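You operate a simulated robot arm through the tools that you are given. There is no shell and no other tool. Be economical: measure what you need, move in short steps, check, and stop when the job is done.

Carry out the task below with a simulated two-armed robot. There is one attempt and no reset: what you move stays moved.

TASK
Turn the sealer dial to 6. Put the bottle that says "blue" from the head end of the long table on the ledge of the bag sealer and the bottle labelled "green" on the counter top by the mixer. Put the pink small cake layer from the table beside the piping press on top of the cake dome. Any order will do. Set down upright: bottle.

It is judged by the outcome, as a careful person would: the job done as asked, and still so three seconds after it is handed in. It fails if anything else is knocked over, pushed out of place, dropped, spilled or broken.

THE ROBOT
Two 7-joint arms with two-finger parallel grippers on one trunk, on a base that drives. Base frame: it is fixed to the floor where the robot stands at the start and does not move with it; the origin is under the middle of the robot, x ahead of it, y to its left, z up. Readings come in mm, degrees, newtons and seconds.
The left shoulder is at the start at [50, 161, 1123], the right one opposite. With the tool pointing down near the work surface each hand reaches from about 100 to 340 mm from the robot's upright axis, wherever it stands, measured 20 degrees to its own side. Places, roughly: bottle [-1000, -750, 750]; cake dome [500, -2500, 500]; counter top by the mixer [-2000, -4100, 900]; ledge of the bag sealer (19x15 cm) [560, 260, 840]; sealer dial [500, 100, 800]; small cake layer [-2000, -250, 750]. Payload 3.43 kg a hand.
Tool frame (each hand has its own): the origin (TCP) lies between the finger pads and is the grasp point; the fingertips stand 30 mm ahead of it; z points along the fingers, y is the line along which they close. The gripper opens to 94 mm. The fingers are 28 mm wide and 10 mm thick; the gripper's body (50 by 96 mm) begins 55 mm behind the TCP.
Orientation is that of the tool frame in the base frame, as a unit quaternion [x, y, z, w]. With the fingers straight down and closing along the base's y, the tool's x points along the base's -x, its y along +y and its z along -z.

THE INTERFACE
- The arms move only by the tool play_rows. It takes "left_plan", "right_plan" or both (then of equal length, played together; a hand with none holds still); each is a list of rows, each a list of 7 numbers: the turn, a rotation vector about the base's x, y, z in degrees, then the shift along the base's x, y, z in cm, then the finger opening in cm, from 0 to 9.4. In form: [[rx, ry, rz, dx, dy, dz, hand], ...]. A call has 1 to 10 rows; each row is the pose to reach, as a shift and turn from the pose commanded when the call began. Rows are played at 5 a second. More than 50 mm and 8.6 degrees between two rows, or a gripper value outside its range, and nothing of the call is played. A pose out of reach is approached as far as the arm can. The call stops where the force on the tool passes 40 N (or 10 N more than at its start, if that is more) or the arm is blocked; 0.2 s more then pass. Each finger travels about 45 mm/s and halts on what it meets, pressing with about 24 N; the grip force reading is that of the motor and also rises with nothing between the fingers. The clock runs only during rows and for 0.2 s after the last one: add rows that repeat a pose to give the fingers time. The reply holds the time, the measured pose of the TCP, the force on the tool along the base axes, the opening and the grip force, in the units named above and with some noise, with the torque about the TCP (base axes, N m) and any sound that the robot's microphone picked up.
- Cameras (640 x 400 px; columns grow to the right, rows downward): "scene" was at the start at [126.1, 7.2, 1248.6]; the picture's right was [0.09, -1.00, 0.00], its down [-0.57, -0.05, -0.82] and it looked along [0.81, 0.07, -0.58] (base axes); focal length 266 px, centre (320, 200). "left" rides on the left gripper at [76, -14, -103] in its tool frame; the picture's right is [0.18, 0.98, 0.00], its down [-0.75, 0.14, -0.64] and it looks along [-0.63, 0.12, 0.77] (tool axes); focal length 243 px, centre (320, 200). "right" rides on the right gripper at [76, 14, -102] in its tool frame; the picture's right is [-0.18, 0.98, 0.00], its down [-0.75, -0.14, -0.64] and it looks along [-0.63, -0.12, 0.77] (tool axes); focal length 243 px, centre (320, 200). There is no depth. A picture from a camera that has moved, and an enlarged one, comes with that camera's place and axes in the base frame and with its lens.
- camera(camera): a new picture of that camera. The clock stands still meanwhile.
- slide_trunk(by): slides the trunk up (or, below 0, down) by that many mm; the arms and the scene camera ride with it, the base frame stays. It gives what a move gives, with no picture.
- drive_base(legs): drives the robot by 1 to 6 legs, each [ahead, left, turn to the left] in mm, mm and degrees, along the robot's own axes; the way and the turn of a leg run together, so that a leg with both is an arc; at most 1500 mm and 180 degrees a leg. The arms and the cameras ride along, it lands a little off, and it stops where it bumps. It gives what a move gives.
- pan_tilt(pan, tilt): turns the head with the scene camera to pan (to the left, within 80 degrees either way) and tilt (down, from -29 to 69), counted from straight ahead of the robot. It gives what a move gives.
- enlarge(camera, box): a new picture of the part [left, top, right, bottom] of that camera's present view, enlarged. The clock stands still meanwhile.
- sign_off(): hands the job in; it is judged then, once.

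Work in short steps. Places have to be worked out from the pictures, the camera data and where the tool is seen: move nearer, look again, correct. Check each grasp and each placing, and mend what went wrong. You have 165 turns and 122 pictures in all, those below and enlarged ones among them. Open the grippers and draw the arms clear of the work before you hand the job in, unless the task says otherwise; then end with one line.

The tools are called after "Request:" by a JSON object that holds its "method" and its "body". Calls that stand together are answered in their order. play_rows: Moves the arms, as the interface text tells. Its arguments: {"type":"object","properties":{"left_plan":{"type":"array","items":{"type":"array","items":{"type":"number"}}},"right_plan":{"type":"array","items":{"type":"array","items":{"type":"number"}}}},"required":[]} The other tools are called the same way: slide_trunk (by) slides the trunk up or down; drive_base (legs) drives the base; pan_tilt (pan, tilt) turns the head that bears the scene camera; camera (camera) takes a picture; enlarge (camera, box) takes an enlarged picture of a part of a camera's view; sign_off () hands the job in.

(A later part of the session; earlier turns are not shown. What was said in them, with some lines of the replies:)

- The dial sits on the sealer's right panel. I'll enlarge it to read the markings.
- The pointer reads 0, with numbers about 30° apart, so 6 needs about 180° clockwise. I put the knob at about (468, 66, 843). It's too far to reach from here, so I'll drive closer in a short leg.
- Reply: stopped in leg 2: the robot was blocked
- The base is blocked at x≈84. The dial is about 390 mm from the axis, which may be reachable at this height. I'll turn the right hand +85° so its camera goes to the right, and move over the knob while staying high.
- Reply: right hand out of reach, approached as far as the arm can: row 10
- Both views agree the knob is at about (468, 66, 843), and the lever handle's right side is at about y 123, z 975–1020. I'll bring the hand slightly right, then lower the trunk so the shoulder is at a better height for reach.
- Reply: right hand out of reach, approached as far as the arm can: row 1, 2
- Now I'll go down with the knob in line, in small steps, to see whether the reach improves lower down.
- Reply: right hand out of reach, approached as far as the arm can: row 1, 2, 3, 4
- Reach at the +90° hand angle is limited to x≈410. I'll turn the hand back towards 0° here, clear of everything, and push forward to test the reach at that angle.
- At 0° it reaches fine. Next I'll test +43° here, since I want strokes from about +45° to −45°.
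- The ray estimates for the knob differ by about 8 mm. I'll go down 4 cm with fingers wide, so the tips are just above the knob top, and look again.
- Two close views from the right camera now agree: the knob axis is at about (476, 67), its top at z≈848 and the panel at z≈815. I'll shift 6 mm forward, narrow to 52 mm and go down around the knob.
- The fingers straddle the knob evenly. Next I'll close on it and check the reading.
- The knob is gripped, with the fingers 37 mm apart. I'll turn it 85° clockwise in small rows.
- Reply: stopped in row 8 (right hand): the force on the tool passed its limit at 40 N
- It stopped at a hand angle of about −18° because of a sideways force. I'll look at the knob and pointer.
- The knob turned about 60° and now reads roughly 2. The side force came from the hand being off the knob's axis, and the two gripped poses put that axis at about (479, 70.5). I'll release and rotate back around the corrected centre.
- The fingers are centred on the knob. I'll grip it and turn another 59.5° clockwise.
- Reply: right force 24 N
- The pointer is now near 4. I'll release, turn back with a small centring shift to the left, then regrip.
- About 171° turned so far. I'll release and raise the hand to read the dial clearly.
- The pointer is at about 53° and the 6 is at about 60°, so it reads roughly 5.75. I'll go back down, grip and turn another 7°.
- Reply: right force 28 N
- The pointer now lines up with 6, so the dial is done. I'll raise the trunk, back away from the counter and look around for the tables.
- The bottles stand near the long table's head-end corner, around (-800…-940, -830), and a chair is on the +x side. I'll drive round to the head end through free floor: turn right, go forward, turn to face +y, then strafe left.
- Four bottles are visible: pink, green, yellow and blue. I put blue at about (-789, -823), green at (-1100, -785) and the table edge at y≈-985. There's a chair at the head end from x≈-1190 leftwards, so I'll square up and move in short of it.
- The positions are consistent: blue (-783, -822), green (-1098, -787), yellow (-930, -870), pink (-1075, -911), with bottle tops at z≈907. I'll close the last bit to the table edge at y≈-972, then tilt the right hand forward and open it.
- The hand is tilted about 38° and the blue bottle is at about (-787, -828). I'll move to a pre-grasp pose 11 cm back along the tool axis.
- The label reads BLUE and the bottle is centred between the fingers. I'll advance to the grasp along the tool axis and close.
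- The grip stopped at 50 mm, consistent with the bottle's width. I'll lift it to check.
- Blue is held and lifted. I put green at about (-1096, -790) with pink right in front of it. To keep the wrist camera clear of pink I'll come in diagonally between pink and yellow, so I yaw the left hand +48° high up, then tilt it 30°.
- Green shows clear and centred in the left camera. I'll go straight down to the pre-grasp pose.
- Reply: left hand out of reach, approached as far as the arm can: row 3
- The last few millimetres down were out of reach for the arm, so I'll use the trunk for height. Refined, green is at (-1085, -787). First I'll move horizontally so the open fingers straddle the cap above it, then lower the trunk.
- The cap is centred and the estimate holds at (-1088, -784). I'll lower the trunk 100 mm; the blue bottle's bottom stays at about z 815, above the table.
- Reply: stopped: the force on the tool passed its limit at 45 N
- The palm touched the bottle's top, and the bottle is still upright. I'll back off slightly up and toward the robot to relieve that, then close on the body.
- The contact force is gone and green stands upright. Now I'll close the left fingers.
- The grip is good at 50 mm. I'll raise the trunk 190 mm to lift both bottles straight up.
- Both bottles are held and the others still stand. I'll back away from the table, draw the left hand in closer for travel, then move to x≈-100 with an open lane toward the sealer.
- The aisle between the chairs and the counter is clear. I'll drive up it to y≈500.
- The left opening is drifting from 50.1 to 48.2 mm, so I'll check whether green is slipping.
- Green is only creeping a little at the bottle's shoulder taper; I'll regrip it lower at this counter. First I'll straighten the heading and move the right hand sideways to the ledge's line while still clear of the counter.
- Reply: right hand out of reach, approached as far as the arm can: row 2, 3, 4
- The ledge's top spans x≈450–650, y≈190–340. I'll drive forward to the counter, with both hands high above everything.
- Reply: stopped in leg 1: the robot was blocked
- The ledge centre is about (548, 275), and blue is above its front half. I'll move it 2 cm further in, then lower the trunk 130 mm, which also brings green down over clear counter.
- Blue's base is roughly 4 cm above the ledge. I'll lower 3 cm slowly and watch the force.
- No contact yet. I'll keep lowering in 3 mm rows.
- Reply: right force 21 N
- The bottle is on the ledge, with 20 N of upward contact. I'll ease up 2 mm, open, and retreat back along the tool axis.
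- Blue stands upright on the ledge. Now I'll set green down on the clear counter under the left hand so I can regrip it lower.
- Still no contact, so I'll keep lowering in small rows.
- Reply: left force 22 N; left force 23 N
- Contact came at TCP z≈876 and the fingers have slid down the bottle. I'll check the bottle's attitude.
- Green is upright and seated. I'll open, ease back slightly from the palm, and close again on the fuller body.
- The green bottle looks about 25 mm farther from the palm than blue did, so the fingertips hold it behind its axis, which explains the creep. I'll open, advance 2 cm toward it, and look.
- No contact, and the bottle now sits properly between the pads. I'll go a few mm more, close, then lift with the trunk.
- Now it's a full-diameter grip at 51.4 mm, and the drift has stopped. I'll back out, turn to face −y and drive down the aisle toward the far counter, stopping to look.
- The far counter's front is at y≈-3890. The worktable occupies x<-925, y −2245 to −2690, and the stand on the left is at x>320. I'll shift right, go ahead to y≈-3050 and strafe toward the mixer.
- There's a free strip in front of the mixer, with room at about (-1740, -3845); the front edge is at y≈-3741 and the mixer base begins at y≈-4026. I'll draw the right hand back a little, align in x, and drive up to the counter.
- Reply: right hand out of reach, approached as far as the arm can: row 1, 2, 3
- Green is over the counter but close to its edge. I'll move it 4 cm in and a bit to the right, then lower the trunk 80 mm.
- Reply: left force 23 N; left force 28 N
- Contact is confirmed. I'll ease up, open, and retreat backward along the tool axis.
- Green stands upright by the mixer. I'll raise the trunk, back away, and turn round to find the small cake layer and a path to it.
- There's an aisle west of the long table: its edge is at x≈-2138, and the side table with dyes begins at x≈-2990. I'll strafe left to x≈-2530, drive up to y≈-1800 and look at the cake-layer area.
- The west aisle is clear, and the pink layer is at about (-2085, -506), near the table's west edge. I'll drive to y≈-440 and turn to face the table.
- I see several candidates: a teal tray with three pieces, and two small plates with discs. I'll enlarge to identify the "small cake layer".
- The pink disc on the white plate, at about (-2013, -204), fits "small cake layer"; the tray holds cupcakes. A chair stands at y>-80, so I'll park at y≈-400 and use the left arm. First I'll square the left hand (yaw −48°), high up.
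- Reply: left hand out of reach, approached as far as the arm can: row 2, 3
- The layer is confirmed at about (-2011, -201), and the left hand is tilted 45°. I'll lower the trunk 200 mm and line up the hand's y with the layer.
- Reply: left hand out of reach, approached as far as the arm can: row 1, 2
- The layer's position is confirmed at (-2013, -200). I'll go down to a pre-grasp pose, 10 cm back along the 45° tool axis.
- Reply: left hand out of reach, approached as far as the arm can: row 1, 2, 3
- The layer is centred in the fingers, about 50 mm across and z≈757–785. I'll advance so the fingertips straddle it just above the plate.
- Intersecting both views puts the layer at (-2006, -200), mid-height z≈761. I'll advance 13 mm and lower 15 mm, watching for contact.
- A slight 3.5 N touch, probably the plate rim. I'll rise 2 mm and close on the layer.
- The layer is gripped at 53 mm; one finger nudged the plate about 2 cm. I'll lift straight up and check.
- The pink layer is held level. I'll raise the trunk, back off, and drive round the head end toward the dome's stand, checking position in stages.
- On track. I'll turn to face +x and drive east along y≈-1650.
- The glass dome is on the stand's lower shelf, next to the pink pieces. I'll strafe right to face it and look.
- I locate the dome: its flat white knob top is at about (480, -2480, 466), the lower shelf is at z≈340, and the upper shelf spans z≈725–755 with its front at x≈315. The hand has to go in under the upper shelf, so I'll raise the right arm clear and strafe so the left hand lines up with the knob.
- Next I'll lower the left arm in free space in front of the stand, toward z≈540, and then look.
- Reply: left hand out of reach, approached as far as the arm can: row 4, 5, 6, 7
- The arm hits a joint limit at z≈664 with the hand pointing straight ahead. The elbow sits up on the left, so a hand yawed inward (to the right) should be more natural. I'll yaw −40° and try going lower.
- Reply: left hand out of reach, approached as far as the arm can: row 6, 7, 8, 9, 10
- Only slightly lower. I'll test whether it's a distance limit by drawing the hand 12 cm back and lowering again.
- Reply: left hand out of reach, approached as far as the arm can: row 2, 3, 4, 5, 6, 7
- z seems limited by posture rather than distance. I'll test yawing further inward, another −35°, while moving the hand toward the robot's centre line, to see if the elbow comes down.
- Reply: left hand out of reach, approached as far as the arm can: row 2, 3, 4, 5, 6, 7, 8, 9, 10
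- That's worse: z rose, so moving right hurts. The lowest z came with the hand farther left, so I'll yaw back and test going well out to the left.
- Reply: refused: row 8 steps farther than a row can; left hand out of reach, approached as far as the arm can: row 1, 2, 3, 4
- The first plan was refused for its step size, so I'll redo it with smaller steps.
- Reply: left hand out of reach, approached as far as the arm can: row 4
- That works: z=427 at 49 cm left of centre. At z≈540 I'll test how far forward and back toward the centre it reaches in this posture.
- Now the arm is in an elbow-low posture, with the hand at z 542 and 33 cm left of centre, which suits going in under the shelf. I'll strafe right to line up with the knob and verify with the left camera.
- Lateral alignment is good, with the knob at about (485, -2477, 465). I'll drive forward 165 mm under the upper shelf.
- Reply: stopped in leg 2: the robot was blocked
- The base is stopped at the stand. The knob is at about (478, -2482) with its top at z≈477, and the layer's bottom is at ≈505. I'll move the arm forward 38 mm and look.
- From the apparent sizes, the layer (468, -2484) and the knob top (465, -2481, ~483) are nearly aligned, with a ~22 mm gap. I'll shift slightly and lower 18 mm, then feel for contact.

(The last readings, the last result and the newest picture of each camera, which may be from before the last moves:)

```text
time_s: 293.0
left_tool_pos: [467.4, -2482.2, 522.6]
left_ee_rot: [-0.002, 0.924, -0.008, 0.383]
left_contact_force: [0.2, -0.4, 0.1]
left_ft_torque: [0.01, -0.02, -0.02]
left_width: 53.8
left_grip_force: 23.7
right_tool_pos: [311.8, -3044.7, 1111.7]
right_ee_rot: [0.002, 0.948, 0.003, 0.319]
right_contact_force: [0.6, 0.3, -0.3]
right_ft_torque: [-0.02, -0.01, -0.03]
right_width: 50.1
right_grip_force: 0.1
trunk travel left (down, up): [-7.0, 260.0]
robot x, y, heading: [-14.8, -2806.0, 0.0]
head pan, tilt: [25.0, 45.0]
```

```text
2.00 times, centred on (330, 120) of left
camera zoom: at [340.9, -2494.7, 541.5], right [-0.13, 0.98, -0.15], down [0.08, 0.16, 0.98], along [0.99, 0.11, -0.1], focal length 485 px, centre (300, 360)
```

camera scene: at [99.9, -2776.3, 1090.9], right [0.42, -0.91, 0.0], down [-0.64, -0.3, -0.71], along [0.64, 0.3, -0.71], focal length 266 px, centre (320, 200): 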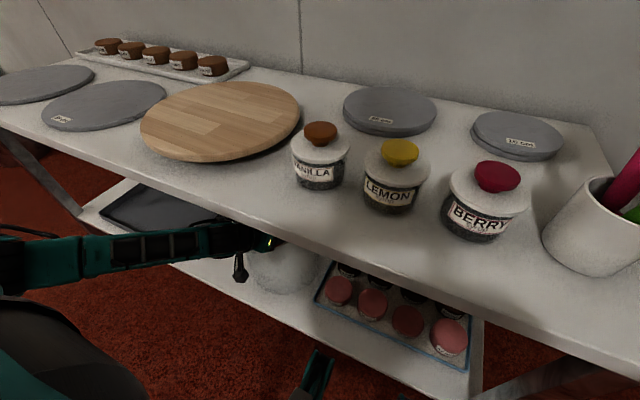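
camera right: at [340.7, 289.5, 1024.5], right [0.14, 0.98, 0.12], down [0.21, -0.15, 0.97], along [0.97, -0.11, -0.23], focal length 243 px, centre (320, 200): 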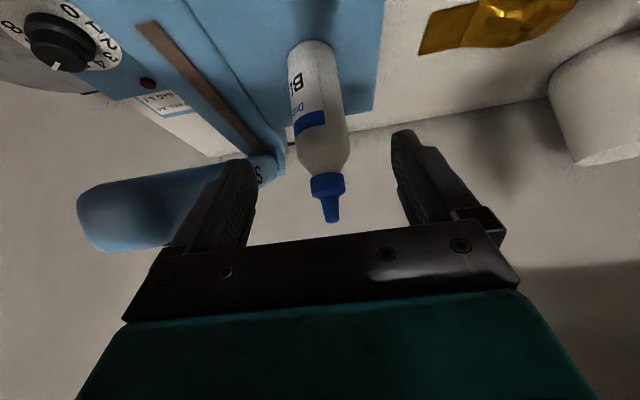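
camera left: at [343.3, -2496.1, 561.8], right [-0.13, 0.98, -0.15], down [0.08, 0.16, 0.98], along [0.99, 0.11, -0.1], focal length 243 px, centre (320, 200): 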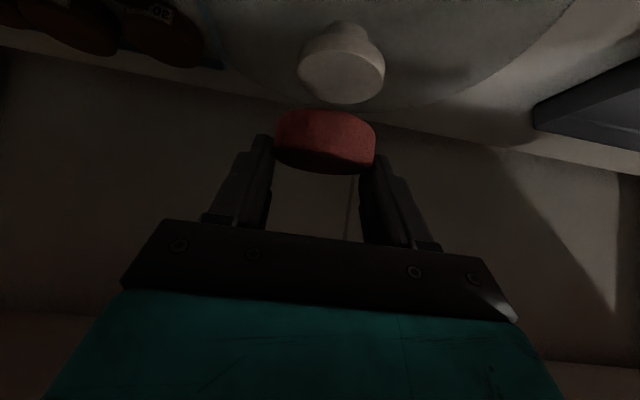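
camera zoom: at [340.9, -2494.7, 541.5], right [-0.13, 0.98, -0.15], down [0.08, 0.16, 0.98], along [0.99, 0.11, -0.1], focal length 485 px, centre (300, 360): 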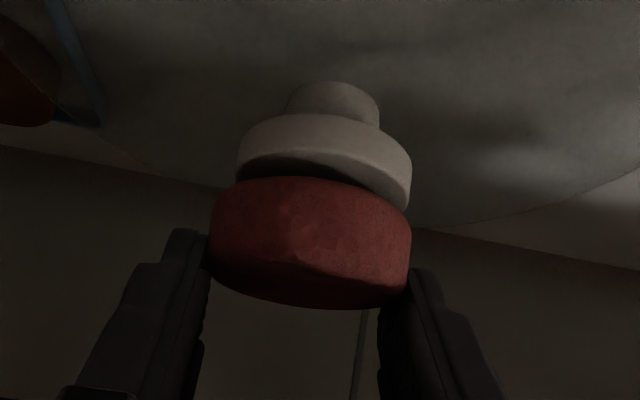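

The layer is just above the knob, 3–4 mm to one side. I'll shift +3 mm in y and lower gently.

Request:
{"method": "play_rows", "body": {"left_plan": [[0, 0, 0, 0, 0.3, 0, 4], [0, 0, 0, 0, 0.3, -0.2, 4], [0, 0, 0, 0, 0.3, -0.4, 4]]}}

Request:
{"method": "play_rows", "body": {"left_plan": [[0, 0, 0, 0, 0, -0.2, 4], [0, 0, 0, 0, 0, -0.3, 4]]}}

Request:
{"method": "enlarge", "body": {"camera": "left", "box": [220, 20, 440, 220]}}

```text
time_s: 293.8
left_tool_pos: [467.1, -2478.0, 519.1]
left_ee_rot: [-0.002, 0.924, -0.009, 0.383]
left_contact_force: [-0.5, 0.2, 0.1]
left_ft_torque: [0.01, 0.0, 0.01]
left_width: 53.6
left_grip_force: 24.6
right_tool_pos: [311.4, -3044.2, 1112.4]
right_ee_rot: [0.002, 0.948, 0.004, 0.319]
right_contact_force: [0.3, 0.3, 0.0]
right_ft_torque: [0.02, 0.01, 0.04]
right_width: 49.9
right_grip_force: 0.0
trunk travel left (down, up): [-7.0, 260.0]
robot x, y, heading: [-12.8, -2809.5, -0.0]
head pan, tilt: [25.0, 45.0]
```

```text
time_s: 294.4
left_tool_pos: [467.1, -2477.6, 519.2]
left_ee_rot: [-0.002, 0.923, -0.009, 0.384]
left_contact_force: [-1.2, -2.1, 4.9]
left_ft_torque: [0.03, 0.03, -0.02]
left_width: 54.0
left_grip_force: 23.8
right_tool_pos: [312.1, -3044.1, 1111.8]
right_ee_rot: [0.002, 0.948, 0.004, 0.319]
right_contact_force: [1.0, 0.0, -1.3]
right_ft_torque: [0.0, -0.02, -0.01]
right_width: 50.3
right_grip_force: 0.1
trunk travel left (down, up): [-7.0, 260.0]
robot x, y, heading: [-16.3, -2809.1, 0.1]
head pan, tilt: [25.0, 45.0]
```

```text
2.00 times, centred on (330, 120) of left
camera zoom: at [340.4, -2490.5, 536.5], right [-0.13, 0.98, -0.15], down [0.08, 0.16, 0.98], along [0.99, 0.11, -0.1], focal length 485 px, centre (300, 360)
```

zoom: 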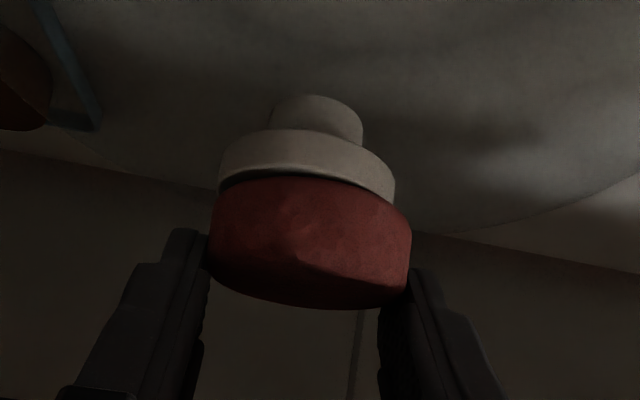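

Light contact at 5 N, and the layer sits centred on the knob. I'll open slowly and retreat a little.

Request:
{"method": "play_rows", "body": {"left_plan": [[0, 0, 0, 0, 0, 0, 5.6], [0, 0, 0, 0, 0, 0, 6.2], [0, 0, 0, 0, 0, 0, 7], [0, 0, 0, 0, 0, 0, 8], [0, 0, 0, 0, 0, 0, 8.6]]}}

Request:
{"method": "play_rows", "body": {"left_plan": [[0, 0, 0, -1, 0, 1, 8.6], [0, 0, 0, -3, 0, 2.5, 8.6], [0, 0, 0, -6, 0, 4, 8.6], [0, 0, 0, -9, 0, 4, 8.6]]}}

Request:
{"method": "camera", "body": {"camera": "left"}}

```text
time_s: 295.6
left_tool_pos: [467.4, -2476.8, 516.5]
left_ee_rot: [-0.002, 0.924, -0.009, 0.383]
left_contact_force: [-0.6, -0.1, -0.4]
left_ft_torque: [-0.04, 0.0, 0.0]
left_width: 86.0
left_grip_force: 0.1
right_tool_pos: [311.7, -3043.5, 1112.2]
right_ee_rot: [0.001, 0.948, 0.004, 0.32]
right_contact_force: [0.5, 0.4, 0.8]
right_ft_torque: [0.04, -0.01, 0.04]
right_width: 49.9
right_grip_force: 0.1
trunk travel left (down, up): [-7.0, 260.0]
robot x, y, heading: [-13.4, -2810.5, 0.3]
head pan, tilt: [25.0, 45.0]
```

```text
time_s: 296.6
left_tool_pos: [379.5, -2477.5, 559.3]
left_ee_rot: [-0.002, 0.924, -0.009, 0.383]
left_contact_force: [-0.3, -0.2, 0.3]
left_ft_torque: [0.0, -0.02, -0.08]
left_width: 86.0
left_grip_force: 0.0
right_tool_pos: [311.5, -3044.9, 1110.6]
right_ee_rot: [0.002, 0.948, 0.004, 0.319]
right_contact_force: [0.3, 0.5, -0.7]
right_ft_torque: [-0.02, -0.05, 0.02]
right_width: 49.9
right_grip_force: 0.0
trunk travel left (down, up): [-7.0, 260.0]
robot x, y, heading: [-11.2, -2809.4, -0.0]
head pan, tilt: [25.0, 45.0]
```

```text
18 pictures are left
camera left: at [251.9, -2491.0, 575.5], right [-0.13, 0.98, -0.15], down [0.08, 0.16, 0.98], along [0.99, 0.11, -0.1], focal length 243 px, centre (320, 200)
```

left: 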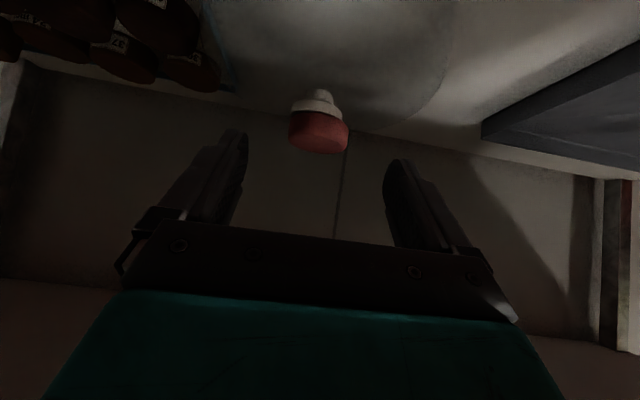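

The layer rests on the dome's knob. I'll back the base straight out and take a confirming picture.

Request:
{"method": "drive_base", "body": {"legs": [[-350, 0, 0]]}}

Request:
{"method": "enlarge", "body": {"camera": "scene", "box": [120, 60, 480, 290]}}

```text
time_s: 298.9
left_tool_pos: [28.6, -2477.8, 556.6]
left_ee_rot: [-0.002, 0.924, -0.008, 0.383]
left_contact_force: [-0.1, -0.4, 0.2]
left_ft_torque: [0.0, 0.01, -0.01]
left_width: 85.6
left_grip_force: 0.1
right_tool_pos: [-36.8, -3043.8, 1111.9]
right_ee_rot: [0.001, 0.948, 0.004, 0.319]
right_contact_force: [0.4, 0.3, -0.1]
right_ft_torque: [0.02, 0.02, 0.0]
right_width: 50.1
right_grip_force: 0.0
trunk travel left (down, up): [-7.0, 260.0]
robot x, y, heading: [-365.3, -2809.9, 0.1]
head pan, tilt: [25.0, 45.0]
```

```text
1.74 times, centred on (300, 175) of scene
camera zoom: at [-250.5, -2777.0, 1091.0], right [0.43, -0.9, 0.0], down [-0.64, -0.3, -0.71], along [0.64, 0.3, -0.71], focal length 462 px, centre (355, 244)
```

zoom: 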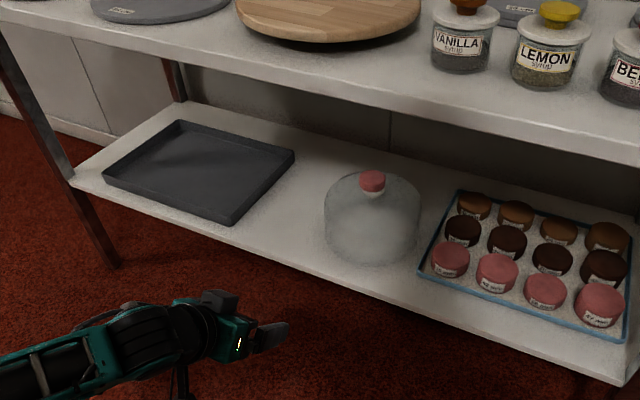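

The pink layer sits on the dome's knob, nothing else on the stand has moved, and both grippers are open and clear. I'm handing the job in.

Request:
{"method": "sign_off", "body": {}}

```text
The job is handed in.
```

The dial is at 6, the blue bottle stands on the sealer ledge and the green one on the counter by the mixer, and the pink layer is on the cake dome; picking up the layer slid its empty plate about 2 cm, and I left it there.
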